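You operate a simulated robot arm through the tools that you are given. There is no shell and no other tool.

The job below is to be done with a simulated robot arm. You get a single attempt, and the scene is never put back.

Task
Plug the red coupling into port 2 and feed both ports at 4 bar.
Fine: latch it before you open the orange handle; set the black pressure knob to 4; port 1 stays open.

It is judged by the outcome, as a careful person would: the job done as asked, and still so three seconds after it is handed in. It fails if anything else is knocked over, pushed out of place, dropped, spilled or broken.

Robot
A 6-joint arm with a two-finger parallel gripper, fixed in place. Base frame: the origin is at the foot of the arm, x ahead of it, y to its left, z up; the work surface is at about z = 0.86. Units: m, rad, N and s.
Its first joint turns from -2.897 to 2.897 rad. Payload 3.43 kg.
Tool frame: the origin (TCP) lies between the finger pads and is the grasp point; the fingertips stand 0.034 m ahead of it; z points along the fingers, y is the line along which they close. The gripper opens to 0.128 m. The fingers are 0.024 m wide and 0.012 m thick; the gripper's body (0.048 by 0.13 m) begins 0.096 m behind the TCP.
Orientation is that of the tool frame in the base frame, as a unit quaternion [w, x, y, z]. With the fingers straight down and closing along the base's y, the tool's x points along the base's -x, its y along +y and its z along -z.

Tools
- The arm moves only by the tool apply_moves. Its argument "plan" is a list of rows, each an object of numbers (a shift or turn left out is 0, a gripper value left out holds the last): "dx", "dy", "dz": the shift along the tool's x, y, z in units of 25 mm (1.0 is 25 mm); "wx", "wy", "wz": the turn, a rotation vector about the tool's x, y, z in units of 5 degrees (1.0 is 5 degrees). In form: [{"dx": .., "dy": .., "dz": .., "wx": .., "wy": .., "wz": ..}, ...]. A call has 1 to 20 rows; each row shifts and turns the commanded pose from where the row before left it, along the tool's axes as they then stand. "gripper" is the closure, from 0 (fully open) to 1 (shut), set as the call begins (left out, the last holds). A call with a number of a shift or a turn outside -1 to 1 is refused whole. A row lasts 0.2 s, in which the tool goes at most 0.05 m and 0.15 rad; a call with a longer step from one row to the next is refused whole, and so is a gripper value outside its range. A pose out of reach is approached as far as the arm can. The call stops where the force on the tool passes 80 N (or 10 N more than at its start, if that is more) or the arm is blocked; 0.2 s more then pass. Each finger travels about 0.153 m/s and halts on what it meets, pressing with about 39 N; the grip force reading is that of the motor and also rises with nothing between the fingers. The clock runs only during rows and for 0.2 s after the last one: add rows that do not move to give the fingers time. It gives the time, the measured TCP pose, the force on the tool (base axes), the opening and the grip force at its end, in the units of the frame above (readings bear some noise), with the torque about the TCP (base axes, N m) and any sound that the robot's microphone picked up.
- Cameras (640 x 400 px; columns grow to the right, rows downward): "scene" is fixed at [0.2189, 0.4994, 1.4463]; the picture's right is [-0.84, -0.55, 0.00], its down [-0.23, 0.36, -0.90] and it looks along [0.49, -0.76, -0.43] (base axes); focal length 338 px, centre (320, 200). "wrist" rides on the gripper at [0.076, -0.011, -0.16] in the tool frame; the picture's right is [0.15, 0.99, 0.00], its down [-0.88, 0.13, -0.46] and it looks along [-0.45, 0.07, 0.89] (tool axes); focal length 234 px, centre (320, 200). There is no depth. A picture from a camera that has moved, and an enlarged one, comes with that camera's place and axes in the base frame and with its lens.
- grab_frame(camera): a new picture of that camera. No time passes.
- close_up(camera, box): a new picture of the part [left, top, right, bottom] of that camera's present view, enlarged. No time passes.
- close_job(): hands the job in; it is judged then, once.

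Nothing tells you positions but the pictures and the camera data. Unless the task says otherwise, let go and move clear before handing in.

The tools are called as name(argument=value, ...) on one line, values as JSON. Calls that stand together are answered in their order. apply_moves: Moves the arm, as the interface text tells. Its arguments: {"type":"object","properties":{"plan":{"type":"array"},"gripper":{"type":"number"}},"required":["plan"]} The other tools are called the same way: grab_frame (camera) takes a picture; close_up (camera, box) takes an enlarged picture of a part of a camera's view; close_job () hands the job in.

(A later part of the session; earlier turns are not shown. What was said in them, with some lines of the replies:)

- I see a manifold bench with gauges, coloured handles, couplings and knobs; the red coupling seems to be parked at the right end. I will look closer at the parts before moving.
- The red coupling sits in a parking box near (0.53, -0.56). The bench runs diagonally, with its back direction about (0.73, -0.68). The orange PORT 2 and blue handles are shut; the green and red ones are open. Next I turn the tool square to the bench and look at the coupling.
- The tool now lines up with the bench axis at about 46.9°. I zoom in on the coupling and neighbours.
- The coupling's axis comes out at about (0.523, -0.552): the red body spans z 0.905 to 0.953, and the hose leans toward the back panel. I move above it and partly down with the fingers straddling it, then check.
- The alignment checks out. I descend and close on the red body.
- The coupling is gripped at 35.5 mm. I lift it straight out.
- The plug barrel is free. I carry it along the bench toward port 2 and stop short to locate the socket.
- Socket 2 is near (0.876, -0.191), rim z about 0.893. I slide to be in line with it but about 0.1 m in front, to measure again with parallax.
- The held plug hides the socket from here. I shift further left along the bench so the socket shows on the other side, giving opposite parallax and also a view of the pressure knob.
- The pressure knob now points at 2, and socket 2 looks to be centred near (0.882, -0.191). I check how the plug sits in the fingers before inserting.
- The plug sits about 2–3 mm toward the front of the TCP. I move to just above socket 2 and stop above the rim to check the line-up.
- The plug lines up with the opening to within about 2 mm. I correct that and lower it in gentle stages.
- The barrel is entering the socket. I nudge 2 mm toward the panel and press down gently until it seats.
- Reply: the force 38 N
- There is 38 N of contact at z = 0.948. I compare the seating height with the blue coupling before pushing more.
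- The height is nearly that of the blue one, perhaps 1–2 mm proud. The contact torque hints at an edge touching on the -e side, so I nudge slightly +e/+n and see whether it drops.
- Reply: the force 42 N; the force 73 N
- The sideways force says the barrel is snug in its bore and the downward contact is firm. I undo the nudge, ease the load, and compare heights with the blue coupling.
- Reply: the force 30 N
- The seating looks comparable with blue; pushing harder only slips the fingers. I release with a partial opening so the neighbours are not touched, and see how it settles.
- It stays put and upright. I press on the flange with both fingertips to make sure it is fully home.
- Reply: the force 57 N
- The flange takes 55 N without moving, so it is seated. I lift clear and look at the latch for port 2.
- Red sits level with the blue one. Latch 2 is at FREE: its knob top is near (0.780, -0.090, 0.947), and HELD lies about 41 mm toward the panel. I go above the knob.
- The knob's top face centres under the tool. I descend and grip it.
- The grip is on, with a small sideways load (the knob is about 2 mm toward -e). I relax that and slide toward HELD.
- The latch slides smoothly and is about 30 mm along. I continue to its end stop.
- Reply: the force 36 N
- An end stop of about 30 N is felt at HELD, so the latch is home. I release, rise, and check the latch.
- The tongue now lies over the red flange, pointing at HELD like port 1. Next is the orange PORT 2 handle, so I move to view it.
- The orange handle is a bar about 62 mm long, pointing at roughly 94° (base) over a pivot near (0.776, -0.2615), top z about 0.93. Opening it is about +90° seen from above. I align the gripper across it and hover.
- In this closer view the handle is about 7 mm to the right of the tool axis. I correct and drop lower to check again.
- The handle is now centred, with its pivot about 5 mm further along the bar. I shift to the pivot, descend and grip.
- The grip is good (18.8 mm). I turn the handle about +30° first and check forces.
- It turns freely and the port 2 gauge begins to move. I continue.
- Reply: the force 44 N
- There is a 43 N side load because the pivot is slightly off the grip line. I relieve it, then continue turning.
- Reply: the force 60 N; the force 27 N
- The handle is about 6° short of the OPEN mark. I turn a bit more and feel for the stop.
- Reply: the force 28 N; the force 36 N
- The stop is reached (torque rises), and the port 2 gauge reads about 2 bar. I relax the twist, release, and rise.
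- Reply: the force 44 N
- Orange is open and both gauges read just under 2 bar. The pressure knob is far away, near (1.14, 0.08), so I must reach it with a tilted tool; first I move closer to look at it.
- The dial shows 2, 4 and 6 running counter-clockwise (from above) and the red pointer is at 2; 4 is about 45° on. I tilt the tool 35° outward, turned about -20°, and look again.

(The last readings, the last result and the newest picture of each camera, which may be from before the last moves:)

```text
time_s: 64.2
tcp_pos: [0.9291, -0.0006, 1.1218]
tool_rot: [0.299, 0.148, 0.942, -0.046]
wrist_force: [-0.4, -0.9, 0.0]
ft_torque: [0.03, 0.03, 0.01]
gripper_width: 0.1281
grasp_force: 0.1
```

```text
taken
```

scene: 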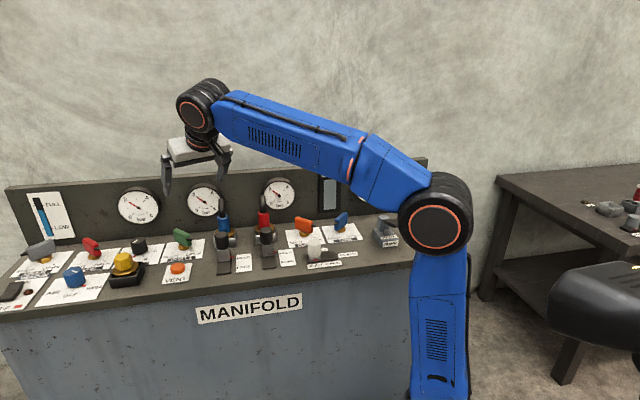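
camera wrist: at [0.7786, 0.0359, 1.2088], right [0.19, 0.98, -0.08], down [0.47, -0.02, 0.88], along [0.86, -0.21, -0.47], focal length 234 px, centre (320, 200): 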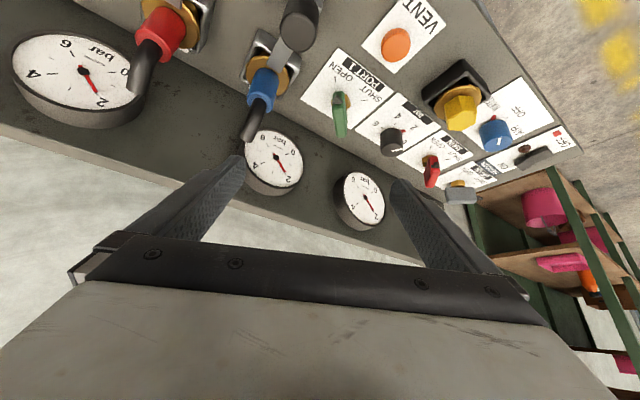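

close_up(camera="wrist", box=[340, 90, 460, 165])

close_up(camera="wrist", box=[220, 120, 420, 240])

close_up(camera="scene", box=[100, 220, 200, 290])

```text
5.33 times, centred on (400, 128) of wrist
camera zoom: at [0.7786, 0.0359, 1.2088], right [0.19, 0.98, -0.08], down [0.47, -0.02, 0.88], along [0.86, -0.21, -0.47], focal length 1249 px, centre (-107, 587)
```

zoom: 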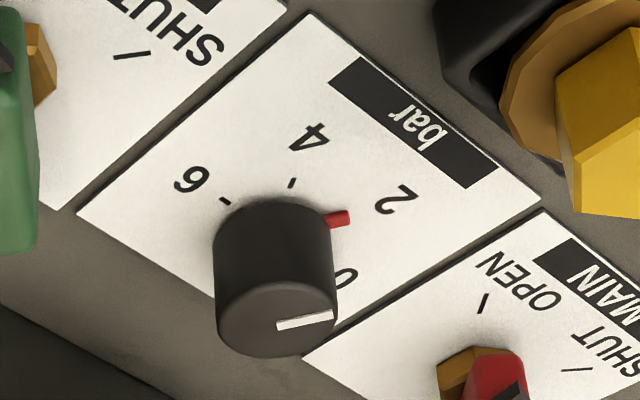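

```text
3.20 times, centred on (320, 180) of wrist
camera zoom: at [0.7786, 0.0359, 1.2088], right [0.19, 0.98, -0.08], down [0.47, -0.02, 0.88], along [0.86, -0.21, -0.47], focal length 749 px, centre (320, 264)
```

zoom: 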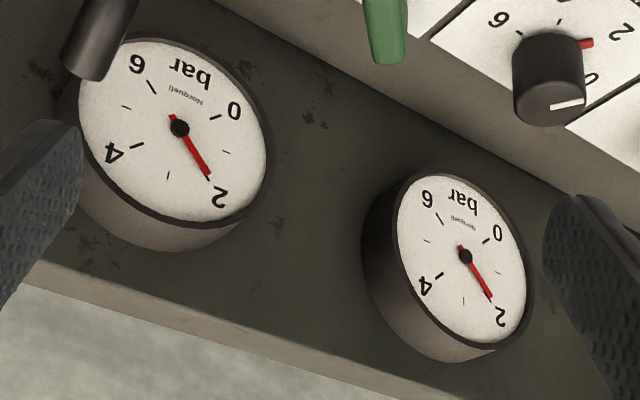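

```text
5.71 times, centred on (150, 255) of scene
camera zoom: at [0.2189, 0.4994, 1.4463], right [-0.84, -0.55, 0.0], down [-0.23, 0.36, -0.9], along [0.49, -0.76, -0.43], focal length 1930 px, centre (1291, -114)
```

zoom: 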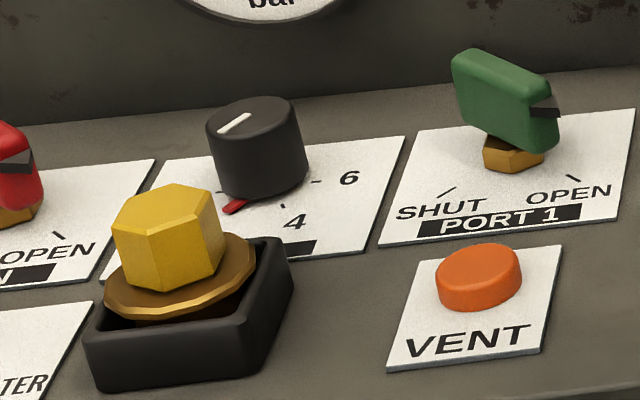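

The dial marks fit 0, 2, 4 and 6 at 47°, 107°, 167° and 227° about a knob axis at (1.1385, 0.078), top z about 0.907. So 2 to 4 is +60° seen from above. I move to hover above it with the tilted tool.

apply_moves(plan=[{"dx": -0.263, "dy": 0.555, "dz": 0.784}, {"dx": -0.263, "dy": 0.555, "dz": 0.784}, {"dx": -0.263, "dy": 0.555, "dz": 0.784}, {"dx": -0.263, "dy": 0.555, "dz": 0.784}, {"dx": -0.263, "dy": 0.555, "dz": 0.784}, {"dx": -0.263, "dy": 0.555, "dz": 0.784}, {"dx": -0.263, "dy": 0.555, "dz": 0.784}, {"dx": -0.263, "dy": 0.555, "dz": 0.784}, {"dx": -0.263, "dy": 0.555, "dz": 0.784}, {"dx": -0.263, "dy": 0.555, "dz": 0.784}, {}], gripper=0.48)

grab_frame(camera="wrist")

grab_frame(camera="scene")

```text
time_s: 66.6
tcp_pos: [1.1286, 0.0796, 0.998]
tool_rot: [0.298, 0.147, 0.942, -0.046]
wrist_force: [0.2, 0.2, 0.0]
ft_torque: [-0.03, -0.03, -0.02]
gripper_width: 0.0669
grasp_force: 0.0
```

```text
taken
camera wrist: at [0.9803, 0.116, 1.0869], right [0.19, 0.98, -0.08], down [0.48, -0.02, 0.88], along [0.86, -0.21, -0.47], focal length 234 px, centre (320, 200)
```

wrist: 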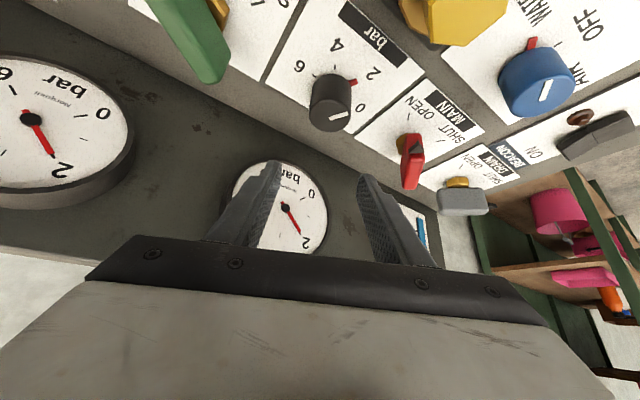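

```text
taken
```

scene: 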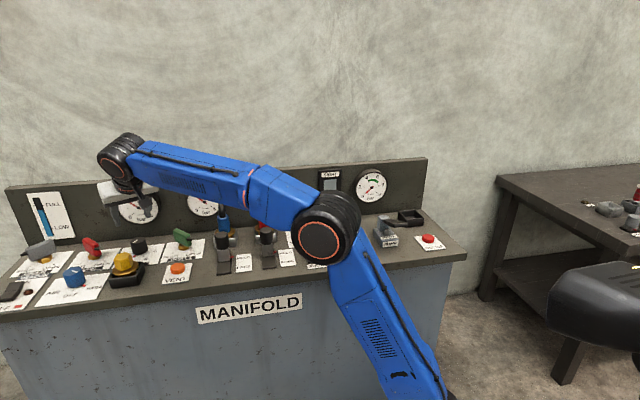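

The reach is fine and the knob shows where predicted. I lower vertically in two steps with the fingers straddling it.

apply_moves(plan=[{"dx": 0.345, "dz": 0.491}, {"dx": 0.345, "dz": 0.491}, {"dx": 0.345, "dz": 0.491}, {"dx": 0.345, "dz": 0.491}, {}])

grab_frame(camera="wrist")

close_up(camera="scene", box=[70, 170, 210, 290])

```text
time_s: 67.8
tcp_pos: [1.1304, 0.0811, 0.9397]
tool_rot: [0.298, 0.148, 0.942, -0.046]
wrist_force: [-0.1, -0.4, 0.2]
ft_torque: [0.0, -0.03, -0.05]
gripper_width: 0.0669
grasp_force: 0.0
```

```text
taken
camera wrist: at [0.9804, 0.1165, 1.0274], right [0.19, 0.98, -0.08], down [0.48, -0.02, 0.88], along [0.86, -0.21, -0.47], focal length 234 px, centre (320, 200)
```

wrist: 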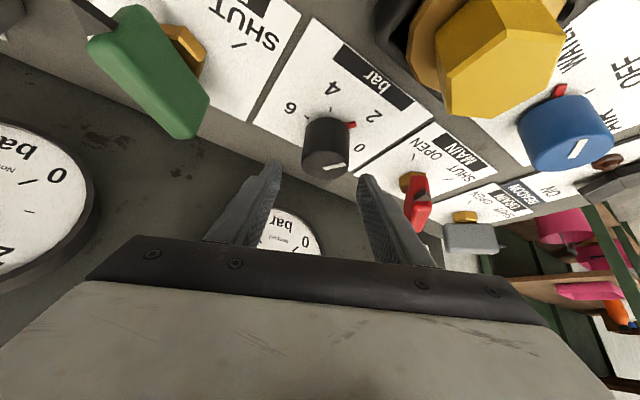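

```text
3.33 times, centred on (140, 230) of scene
camera zoom: at [0.2189, 0.4994, 1.4463], right [-0.84, -0.55, 0.0], down [-0.23, 0.36, -0.9], along [0.49, -0.76, -0.43], focal length 1126 px, centre (920, 100)
```

zoom: 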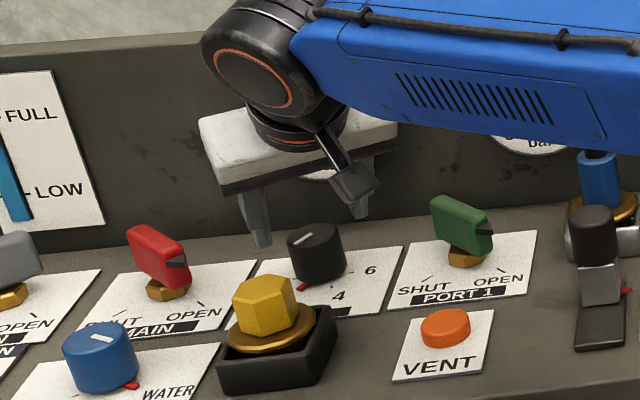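

apply_moves(plan=[{"dx": 0.223, "dz": 0.317}, {"dx": 0.223, "dz": 0.317}, {"dx": 0.223, "dz": 0.317}, {}])

grab_frame(camera="wrist")

close_up(camera="wrist", box=[240, 120, 400, 220])

close_up(camera="scene", box=[90, 190, 190, 270])

```text
time_s: 68.8
tcp_pos: [1.1295, 0.0805, 0.9104]
tool_rot: [0.297, 0.147, 0.942, -0.046]
wrist_force: [0.4, -0.1, -0.1]
ft_torque: [0.02, -0.03, -0.02]
gripper_width: 0.0664
grasp_force: 0.0
```

```text
taken
camera wrist: at [0.98, 0.1169, 0.9978], right [0.19, 0.98, -0.08], down [0.48, -0.02, 0.88], along [0.86, -0.21, -0.47], focal length 234 px, centre (320, 200)
```

wrist: 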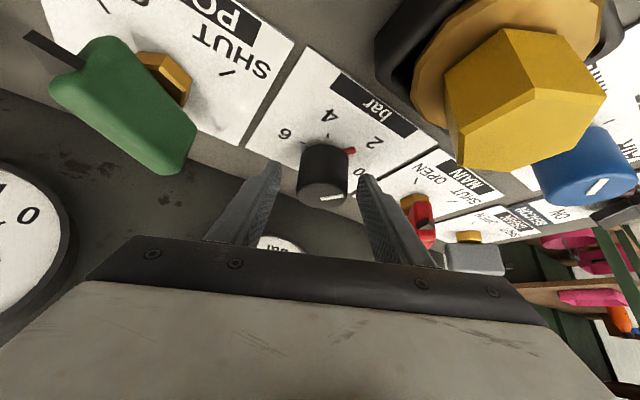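

```text
4.00 times, centred on (320, 170) of wrist
camera zoom: at [0.98, 0.1169, 0.9978], right [0.19, 0.98, -0.08], down [0.48, -0.02, 0.88], along [0.86, -0.21, -0.47], focal length 937 px, centre (320, 320)
```

zoom: 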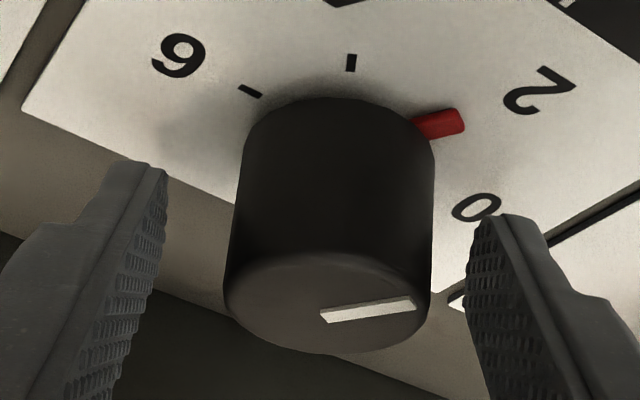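

```text
5.00 times, centred on (140, 230) of scene
camera zoom: at [0.2189, 0.4994, 1.4463], right [-0.84, -0.55, 0.0], down [-0.23, 0.36, -0.9], along [0.49, -0.76, -0.43], focal length 1688 px, centre (1220, 50)
```

zoom: 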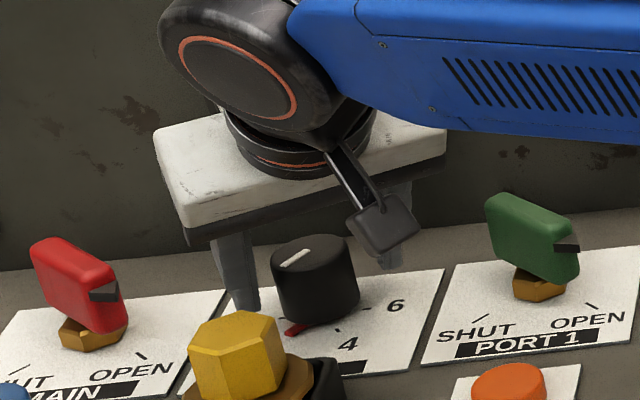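

The fingers straddle the knob; I shift 2.5 mm to centre and grip.

apply_moves(plan=[{"dy": 0.1}, {}])

apply_moves(plan=[{}, {}, {}], gripper=1)

close_up(camera="wrist", box=[240, 120, 400, 220])

close_up(camera="scene", box=[90, 190, 190, 270])

```text
time_s: 69.4
tcp_pos: [1.1306, 0.0825, 0.9108]
tool_rot: [0.298, 0.148, 0.942, -0.046]
wrist_force: [-0.9, 0.6, 0.5]
ft_torque: [0.01, -0.02, -0.01]
gripper_width: 0.0664
grasp_force: 0.0
```

```text
time_s: 70.2
tcp_pos: [1.1295, 0.0827, 0.9108]
tool_rot: [0.299, 0.147, 0.942, -0.046]
wrist_force: [-1.7, -5.6, 0.5]
ft_torque: [-1.05, 0.27, -0.06]
gripper_width: 0.0417
grasp_force: 44.8
```

```text
4.00 times, centred on (320, 170) of wrist
camera zoom: at [0.9812, 0.1188, 0.9978], right [0.19, 0.98, -0.08], down [0.48, -0.02, 0.88], along [0.86, -0.21, -0.47], focal length 937 px, centre (320, 320)
```

zoom: 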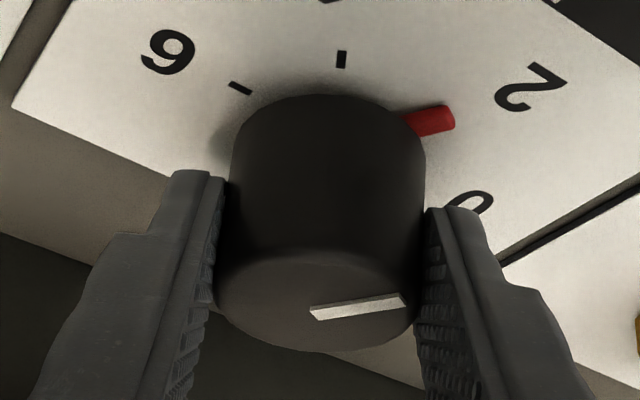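

```text
5.00 times, centred on (140, 230) of scene
camera zoom: at [0.2189, 0.4994, 1.4463], right [-0.84, -0.55, 0.0], down [-0.23, 0.36, -0.9], along [0.49, -0.76, -0.43], focal length 1688 px, centre (1220, 50)
```

zoom: 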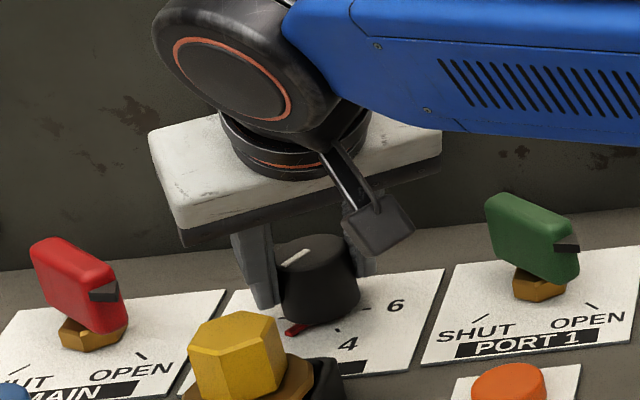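

The knob is gripped at 41.7 mm. I turn it +20° about the vertical and watch forces.

apply_moves(plan=[{"wx": -0.459, "wz": -0.655, "dy": -0.025}, {"wx": -0.459, "wz": -0.655, "dy": -0.025}, {"wx": -0.459, "wz": -0.655, "dy": -0.025}, {"wx": -0.459, "wz": -0.655, "dy": -0.025}, {"wx": -0.459, "wz": -0.655, "dy": -0.025}, {}])

close_up(camera="wrist", box=[240, 120, 400, 220])

close_up(camera="scene", box=[90, 190, 190, 270])

```text
time_s: 71.6
tcp_pos: [1.1294, 0.079, 0.9103]
tool_rot: [0.302, -0.019, 0.953, 0.006]
wrist_force: [-1.6, -23.9, -3.5]
ft_torque: [0.33, 0.56, -0.25]
gripper_width: 0.0415
grasp_force: 44.5
```

```text
4.00 times, centred on (320, 170) of wrist
camera zoom: at [0.9774, 0.0619, 0.9979], right [-0.16, 0.98, -0.08], down [0.45, 0.15, 0.88], along [0.88, 0.1, -0.47], focal length 937 px, centre (320, 320)
```

zoom: 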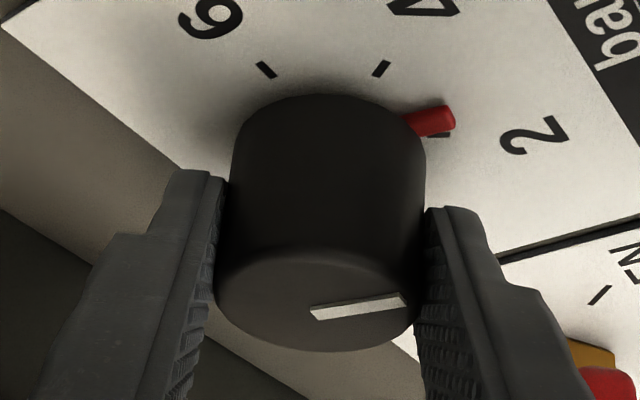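

```text
5.00 times, centred on (140, 230) of scene
camera zoom: at [0.2189, 0.4994, 1.4463], right [-0.84, -0.55, 0.0], down [-0.23, 0.36, -0.9], along [0.49, -0.76, -0.43], focal length 1688 px, centre (1220, 50)
```

zoom: 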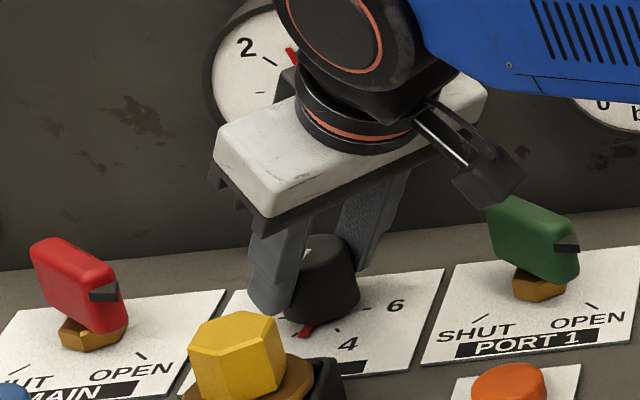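

The knob follows the gripper (the pointer has left the 2 mark). I relieve the side load and turn 15° more.

apply_moves(plan=[{"dy": -0.07}, {"wx": -0.43, "wz": -0.614, "dy": -0.024}, {"wx": -0.43, "wz": -0.614, "dy": -0.024}, {"wx": -0.43, "wz": -0.614, "dy": -0.024}, {"wx": -0.43, "wz": -0.614, "dy": -0.024}, {}])

close_up(camera="wrist", box=[240, 120, 400, 220])

grab_frame(camera="scene")

close_up(camera="scene", box=[90, 160, 310, 270])

```text
time_s: 73.0
tcp_pos: [1.1306, 0.0769, 0.9105]
tool_rot: [0.297, -0.143, 0.943, 0.046]
wrist_force: [-1.9, -10.6, -3.8]
ft_torque: [0.63, 0.34, -0.12]
gripper_width: 0.0417
grasp_force: 45.3
```

```text
4.00 times, centred on (320, 170) of wrist
camera zoom: at [0.9875, 0.0201, 0.9979], right [-0.41, 0.91, -0.08], down [0.4, 0.26, 0.88], along [0.82, 0.32, -0.47], focal length 937 px, centre (320, 320)
```

zoom: 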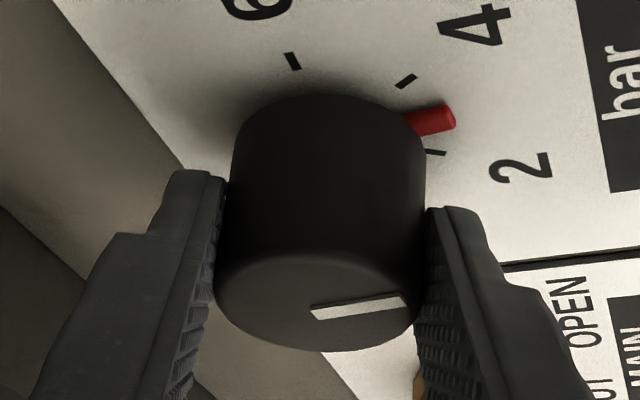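

```text
taken
```

scene: 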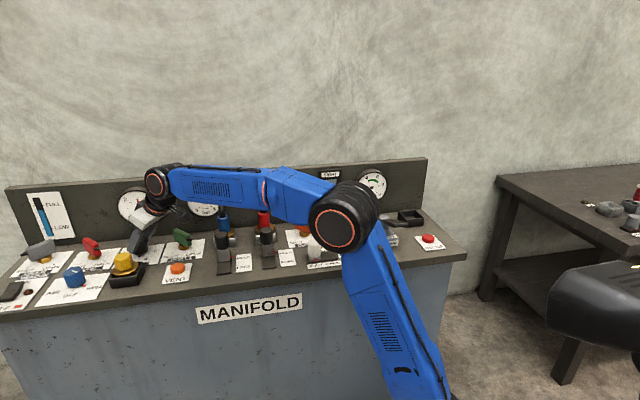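

```text
2.91 times, centred on (200, 215) of scene
camera zoom: at [0.2189, 0.4994, 1.4463], right [-0.84, -0.55, 0.0], down [-0.23, 0.36, -0.9], along [0.49, -0.76, -0.43], focal length 982 px, centre (669, 156)
```

zoom: 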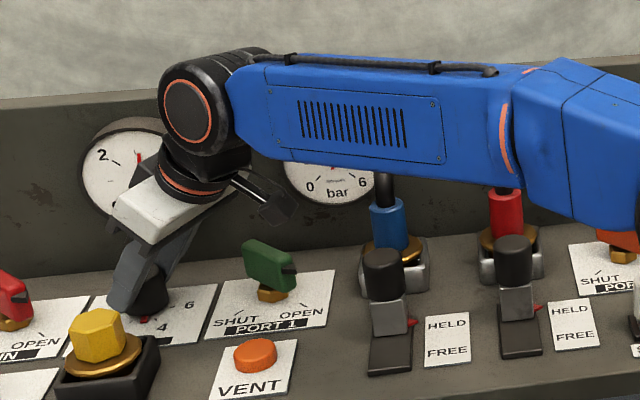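

The pointer is midway and the gauge rises near 3. I open, swing back 30°, and regrip for the second stroke.

apply_moves(plan=[{}, {}, {}], gripper=0.48)

apply_moves(plan=[{"wx": 0.478, "wz": 0.682, "dy": 0.026}, {"wx": 0.478, "wz": 0.682, "dy": 0.026}, {"wx": 0.478, "wz": 0.682, "dy": 0.026}, {"wx": 0.478, "wz": 0.682, "dy": 0.026}, {"wx": 0.478, "wz": 0.682, "dy": 0.026}, {"wx": 0.478, "wz": 0.682, "dy": 0.026}, {"wx": 0.478, "wz": 0.682, "dy": 0.026}, {}])

close_up(camera="wrist", box=[240, 120, 400, 220])

close_up(camera="scene", box=[90, 160, 310, 270])

```text
time_s: 73.8
tcp_pos: [1.1303, 0.077, 0.9095]
tool_rot: [0.298, -0.143, 0.943, 0.044]
wrist_force: [-0.6, 0.8, 0.2]
ft_torque: [-0.03, -0.04, 0.0]
gripper_width: 0.0666
grasp_force: 0.0
```

```text
time_s: 75.6
tcp_pos: [1.1302, 0.0801, 0.91]
tool_rot: [0.3, 0.099, 0.948, -0.031]
wrist_force: [-0.2, 0.2, 0.2]
ft_torque: [-0.02, 0.01, 0.01]
gripper_width: 0.0667
grasp_force: 0.1
```

```text
4.00 times, centred on (320, 170) of wrist
camera zoom: at [0.9778, 0.1017, 0.9974], right [0.09, 0.99, -0.08], down [0.47, 0.03, 0.88], along [0.88, -0.12, -0.47], focal length 937 px, centre (320, 320)
```

zoom: 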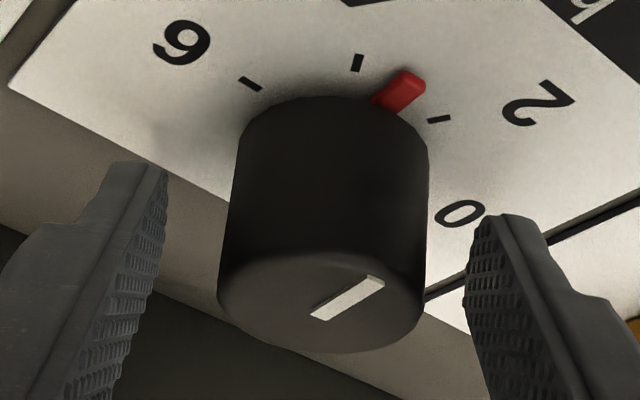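

```text
2.91 times, centred on (200, 215) of scene
camera zoom: at [0.2189, 0.4994, 1.4463], right [-0.84, -0.55, 0.0], down [-0.23, 0.36, -0.9], along [0.49, -0.76, -0.43], focal length 982 px, centre (669, 156)
```

zoom: 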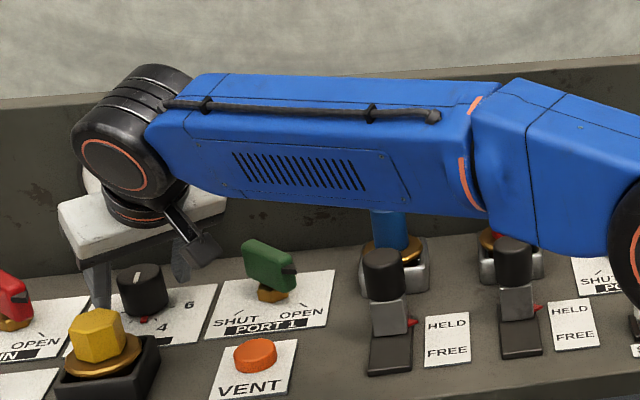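

The pointer reads about 3.15, so roughly 25° remain. I regrip and turn about 24°.

apply_moves(plan=[{"dy": 0.05}, {}, {}, {}], gripper=1)

apply_moves(plan=[{"wx": -0.459, "wz": -0.655, "dy": -0.03}, {"wx": -0.459, "wz": -0.655, "dy": -0.03}, {"wx": -0.459, "wz": -0.655, "dy": -0.03}, {"wx": -0.459, "wz": -0.655, "dy": -0.03}, {"wx": -0.459, "wz": -0.655, "dy": -0.03}, {"wx": -0.459, "wz": -0.655, "dy": -0.03}, {}])

close_up(camera="wrist", box=[240, 120, 400, 220])

close_up(camera="scene", box=[90, 160, 310, 270])

```text
time_s: 76.6
tcp_pos: [1.1302, 0.0819, 0.9105]
tool_rot: [0.3, 0.1, 0.948, -0.032]
wrist_force: [1.6, -4.1, 1.8]
ft_torque: [-0.22, 0.15, -0.03]
gripper_width: 0.0417
grasp_force: 44.8
```

```text
time_s: 78.2
tcp_pos: [1.1304, 0.0778, 0.9097]
tool_rot: [0.3, -0.099, 0.948, 0.03]
wrist_force: [3.3, -11.4, -1.3]
ft_torque: [0.57, 0.36, -0.12]
gripper_width: 0.0415
grasp_force: 44.8
```

```text
4.00 times, centred on (320, 170) of wrist
camera zoom: at [0.9826, 0.0342, 0.9976], right [-0.32, 0.94, -0.09], down [0.42, 0.22, 0.88], along [0.85, 0.25, -0.47], focal length 937 px, centre (320, 320)
```

zoom: 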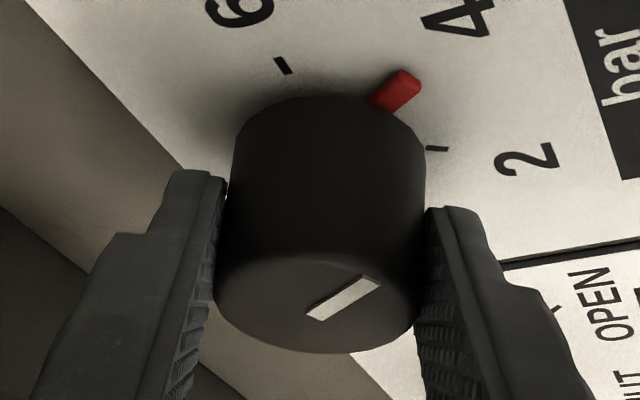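

```text
2.91 times, centred on (200, 215) of scene
camera zoom: at [0.2189, 0.4994, 1.4463], right [-0.84, -0.55, 0.0], down [-0.23, 0.36, -0.9], along [0.49, -0.76, -0.43], focal length 982 px, centre (669, 156)
```

zoom: 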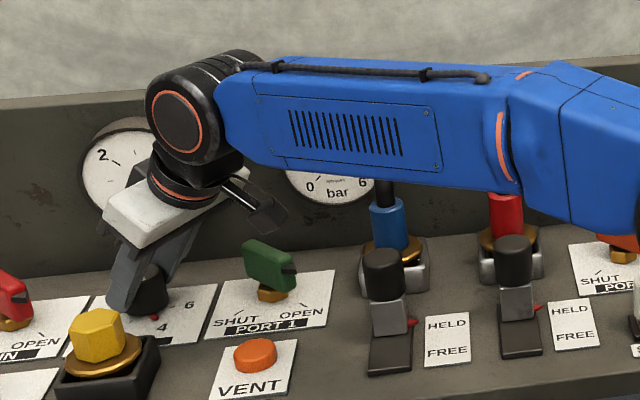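

The pointer now covers the 4 mark. I release, rise and draw back to read the gauges.

apply_moves(plan=[{}, {}, {}], gripper=0.48)

apply_moves(plan=[{"dx": -0.345, "dz": -0.49}, {"dx": -0.345, "dz": -0.49}, {"dx": -0.345, "dz": -0.49}, {"dx": -0.345, "dz": -0.49}, {"dx": -0.345, "dz": -0.49}, {"dx": -0.345, "dz": -0.49}, {"dz": -1}, {"dz": -1}, {"dz": -1}, {"dz": -1}, {"dz": -1}, {"dz": -1}, {}])

grab_frame(camera="wrist")

grab_frame(camera="scene")

```text
time_s: 79.0
tcp_pos: [1.1307, 0.0782, 0.9092]
tool_rot: [0.3, -0.1, 0.948, 0.031]
wrist_force: [-0.1, 0.3, 0.4]
ft_torque: [-0.02, 0.01, -0.02]
gripper_width: 0.0667
grasp_force: 0.1
```

```text
time_s: 81.8
tcp_pos: [1.0459, 0.0591, 1.1213]
tool_rot: [0.3, -0.1, 0.948, 0.031]
wrist_force: [-0.5, -0.5, 0.5]
ft_torque: [0.01, 0.0, 0.02]
gripper_width: 0.0667
grasp_force: 0.1
```

```text
taken
camera wrist: at [0.8981, 0.0165, 1.2099], right [-0.32, 0.94, -0.09], down [0.42, 0.22, 0.88], along [0.85, 0.25, -0.47], focal length 234 px, centre (320, 200)
```

wrist: 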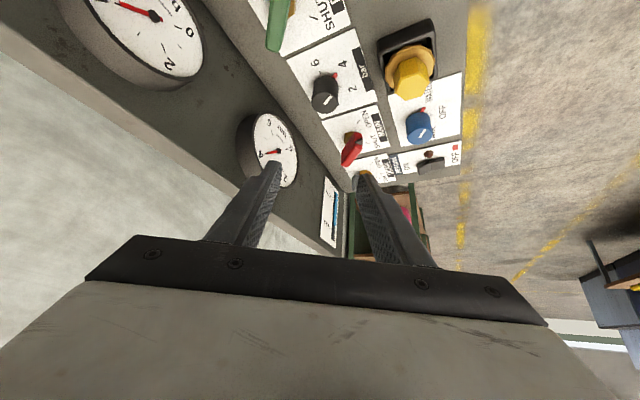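

```text
taken
```

scene: 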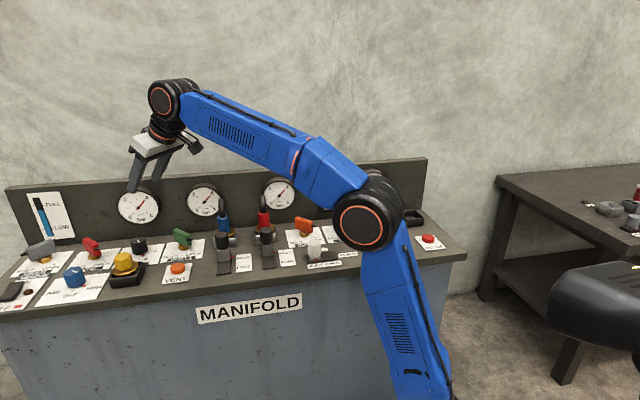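

close_up(camera="scene", box=[110, 175, 180, 230])

close_up(camera="scene", box=[175, 170, 305, 225])

close_up(camera="wrist", box=[280, 50, 400, 125])

close_up(camera="scene", box=[120, 225, 200, 275])

```text
7.27 times, centred on (145, 202) of scene
camera zoom: at [0.2189, 0.4994, 1.4463], right [-0.84, -0.55, 0.0], down [-0.23, 0.36, -0.9], along [0.49, -0.76, -0.43], focal length 2456 px, centre (1593, 182)
```

zoom: 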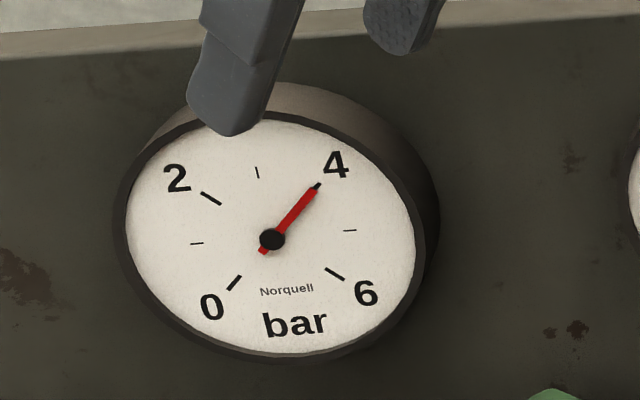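

```text
4.92 times, centred on (240, 198) of scene
camera zoom: at [0.2189, 0.4994, 1.4463], right [-0.84, -0.55, 0.0], down [-0.23, 0.36, -0.9], along [0.49, -0.76, -0.43], focal length 1662 px, centre (714, 212)
```

zoom: 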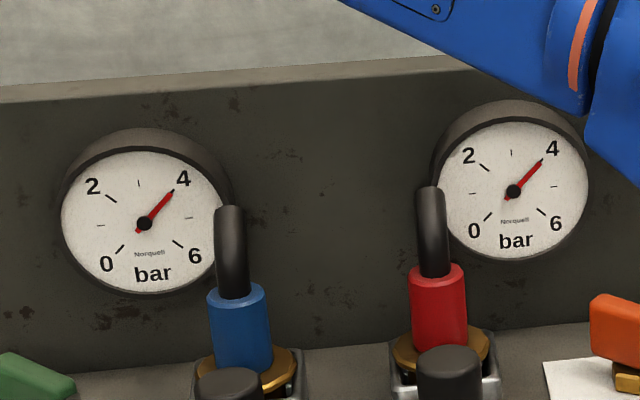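

```text
5.33 times, centred on (340, 88) of wrist
camera zoom: at [0.8981, 0.0165, 1.2099], right [-0.32, 0.94, -0.09], down [0.42, 0.22, 0.88], along [0.85, 0.25, -0.47], focal length 1249 px, centre (213, 800)
```

zoom: 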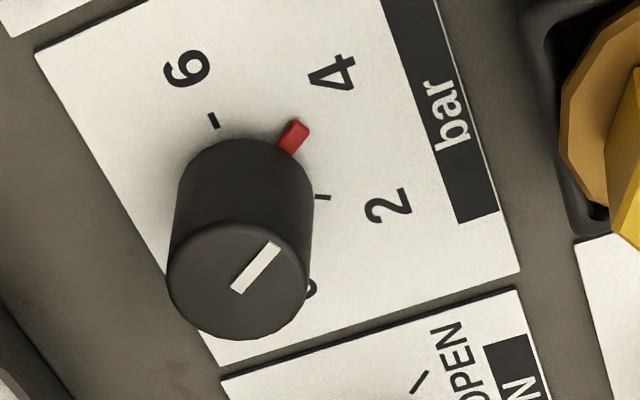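

```text
8.00 times, centred on (160, 250) of scene
camera zoom: at [0.2189, 0.4994, 1.4463], right [-0.84, -0.55, 0.0], down [-0.23, 0.36, -0.9], along [0.49, -0.76, -0.43], focal length 2701 px, centre (1600, -200)
```

zoom: 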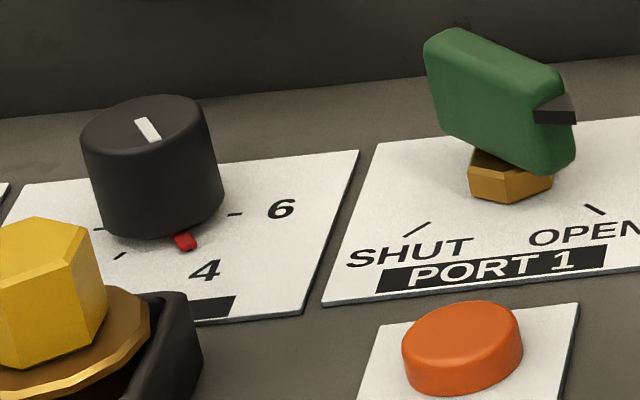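

All three gauges sit on the 4 bar mark. I back the arm away to a clear pose and inspect everything once more.

apply_moves(plan=[{"dz": -1}, {"dz": -1}, {"dz": -1}, {"dz": -1}, {"dz": -1}, {"dz": -1}, {}, {}, {}])

grab_frame(camera="scene")

close_up(camera="scene", box=[190, 170, 350, 270])

close_up(camera="scene", box=[0, 180, 200, 305])

grab_frame(camera="wrist")

```text
time_s: 83.8
tcp_pos: [0.962, 0.0425, 1.2445]
tool_rot: [0.3, -0.1, 0.948, 0.031]
wrist_force: [-0.5, -0.3, -0.3]
ft_torque: [-0.03, -0.04, -0.01]
gripper_width: 0.0666
grasp_force: 0.0
```

```text
taken
```

scene: 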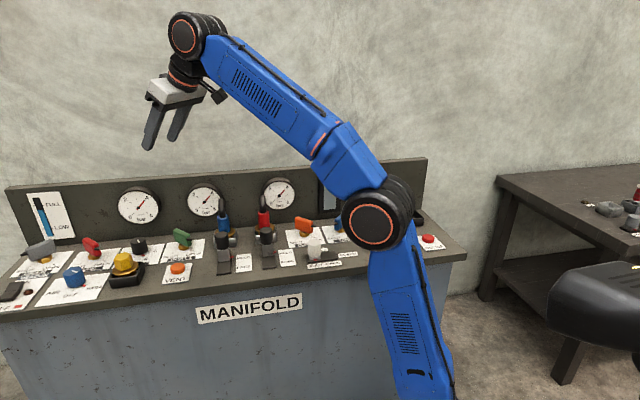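

```text
4.00 times, centred on (270, 220) of scene
camera zoom: at [0.2189, 0.4994, 1.4463], right [-0.84, -0.55, 0.0], down [-0.23, 0.36, -0.9], along [0.49, -0.76, -0.43], focal length 1351 px, centre (520, 120)
```

zoom: 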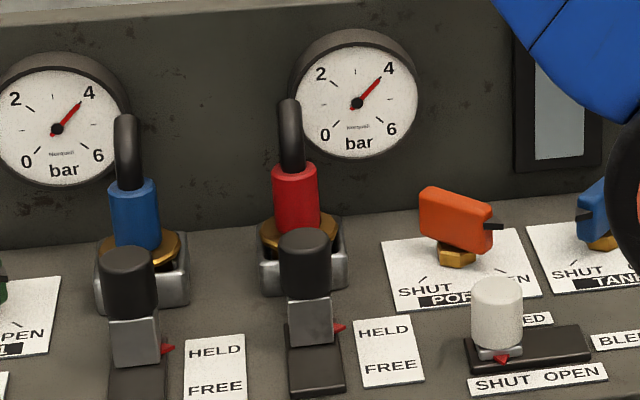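

```text
3.20 times, centred on (100, 242) of scene
camera zoom: at [0.2189, 0.4994, 1.4463], right [-0.84, -0.55, 0.0], down [-0.23, 0.36, -0.9], along [0.49, -0.76, -0.43], focal length 1080 px, centre (1024, 64)
```

zoom: 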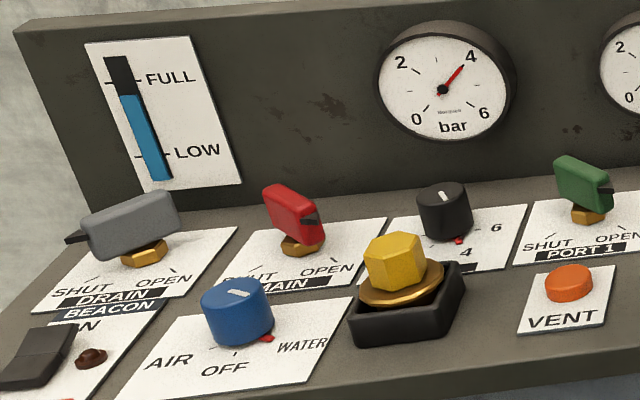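

```text
taken
camera wrist: at [0.8142, -0.0008, 1.3322], right [-0.32, 0.94, -0.09], down [0.42, 0.22, 0.88], along [0.85, 0.25, -0.47], focal length 234 px, centre (320, 200)
```

wrist: 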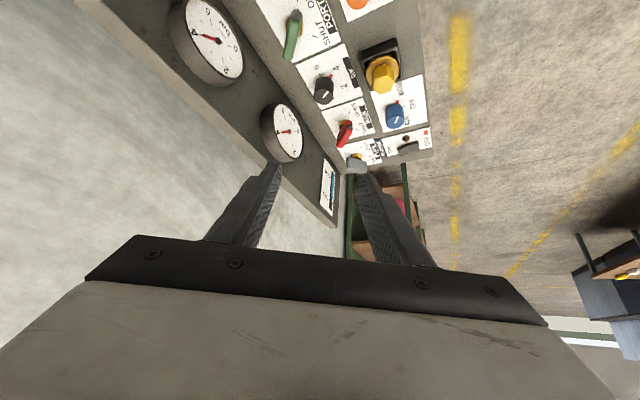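

The red coupling is in port 2 with its latch at HELD, and the orange handle is open. Port 1 is still open and every gauge reads 4 bar. Nothing else has moved and the arm is clear, so I hand in.

close_job()

```text
The job is handed in.
```

The red coupling is plugged into port 2, and all three gauges (the main one and those for ports 1 and 2) read 4 bar.

- **Coupling:** it took 55 N on the flange without moving and sits level with the blue coupling in port 1.
- **Latch:** I slid it to HELD, up to its end stop, before touching the orange handle.
- **Orange handle (port 2):** turned to OPEN, up to its stop.
- **Pressure knob:** turned from 2 to 4, after port 2 was opened. Port 2 was therefore fed at about 2 bar for a short while first.
- **Port 1:** left open throughout.

In the last pictures nothing else looked moved, though the arm hid the bench's right end from view. The gripper was open and clear when I handed in. I did not see the judged result.
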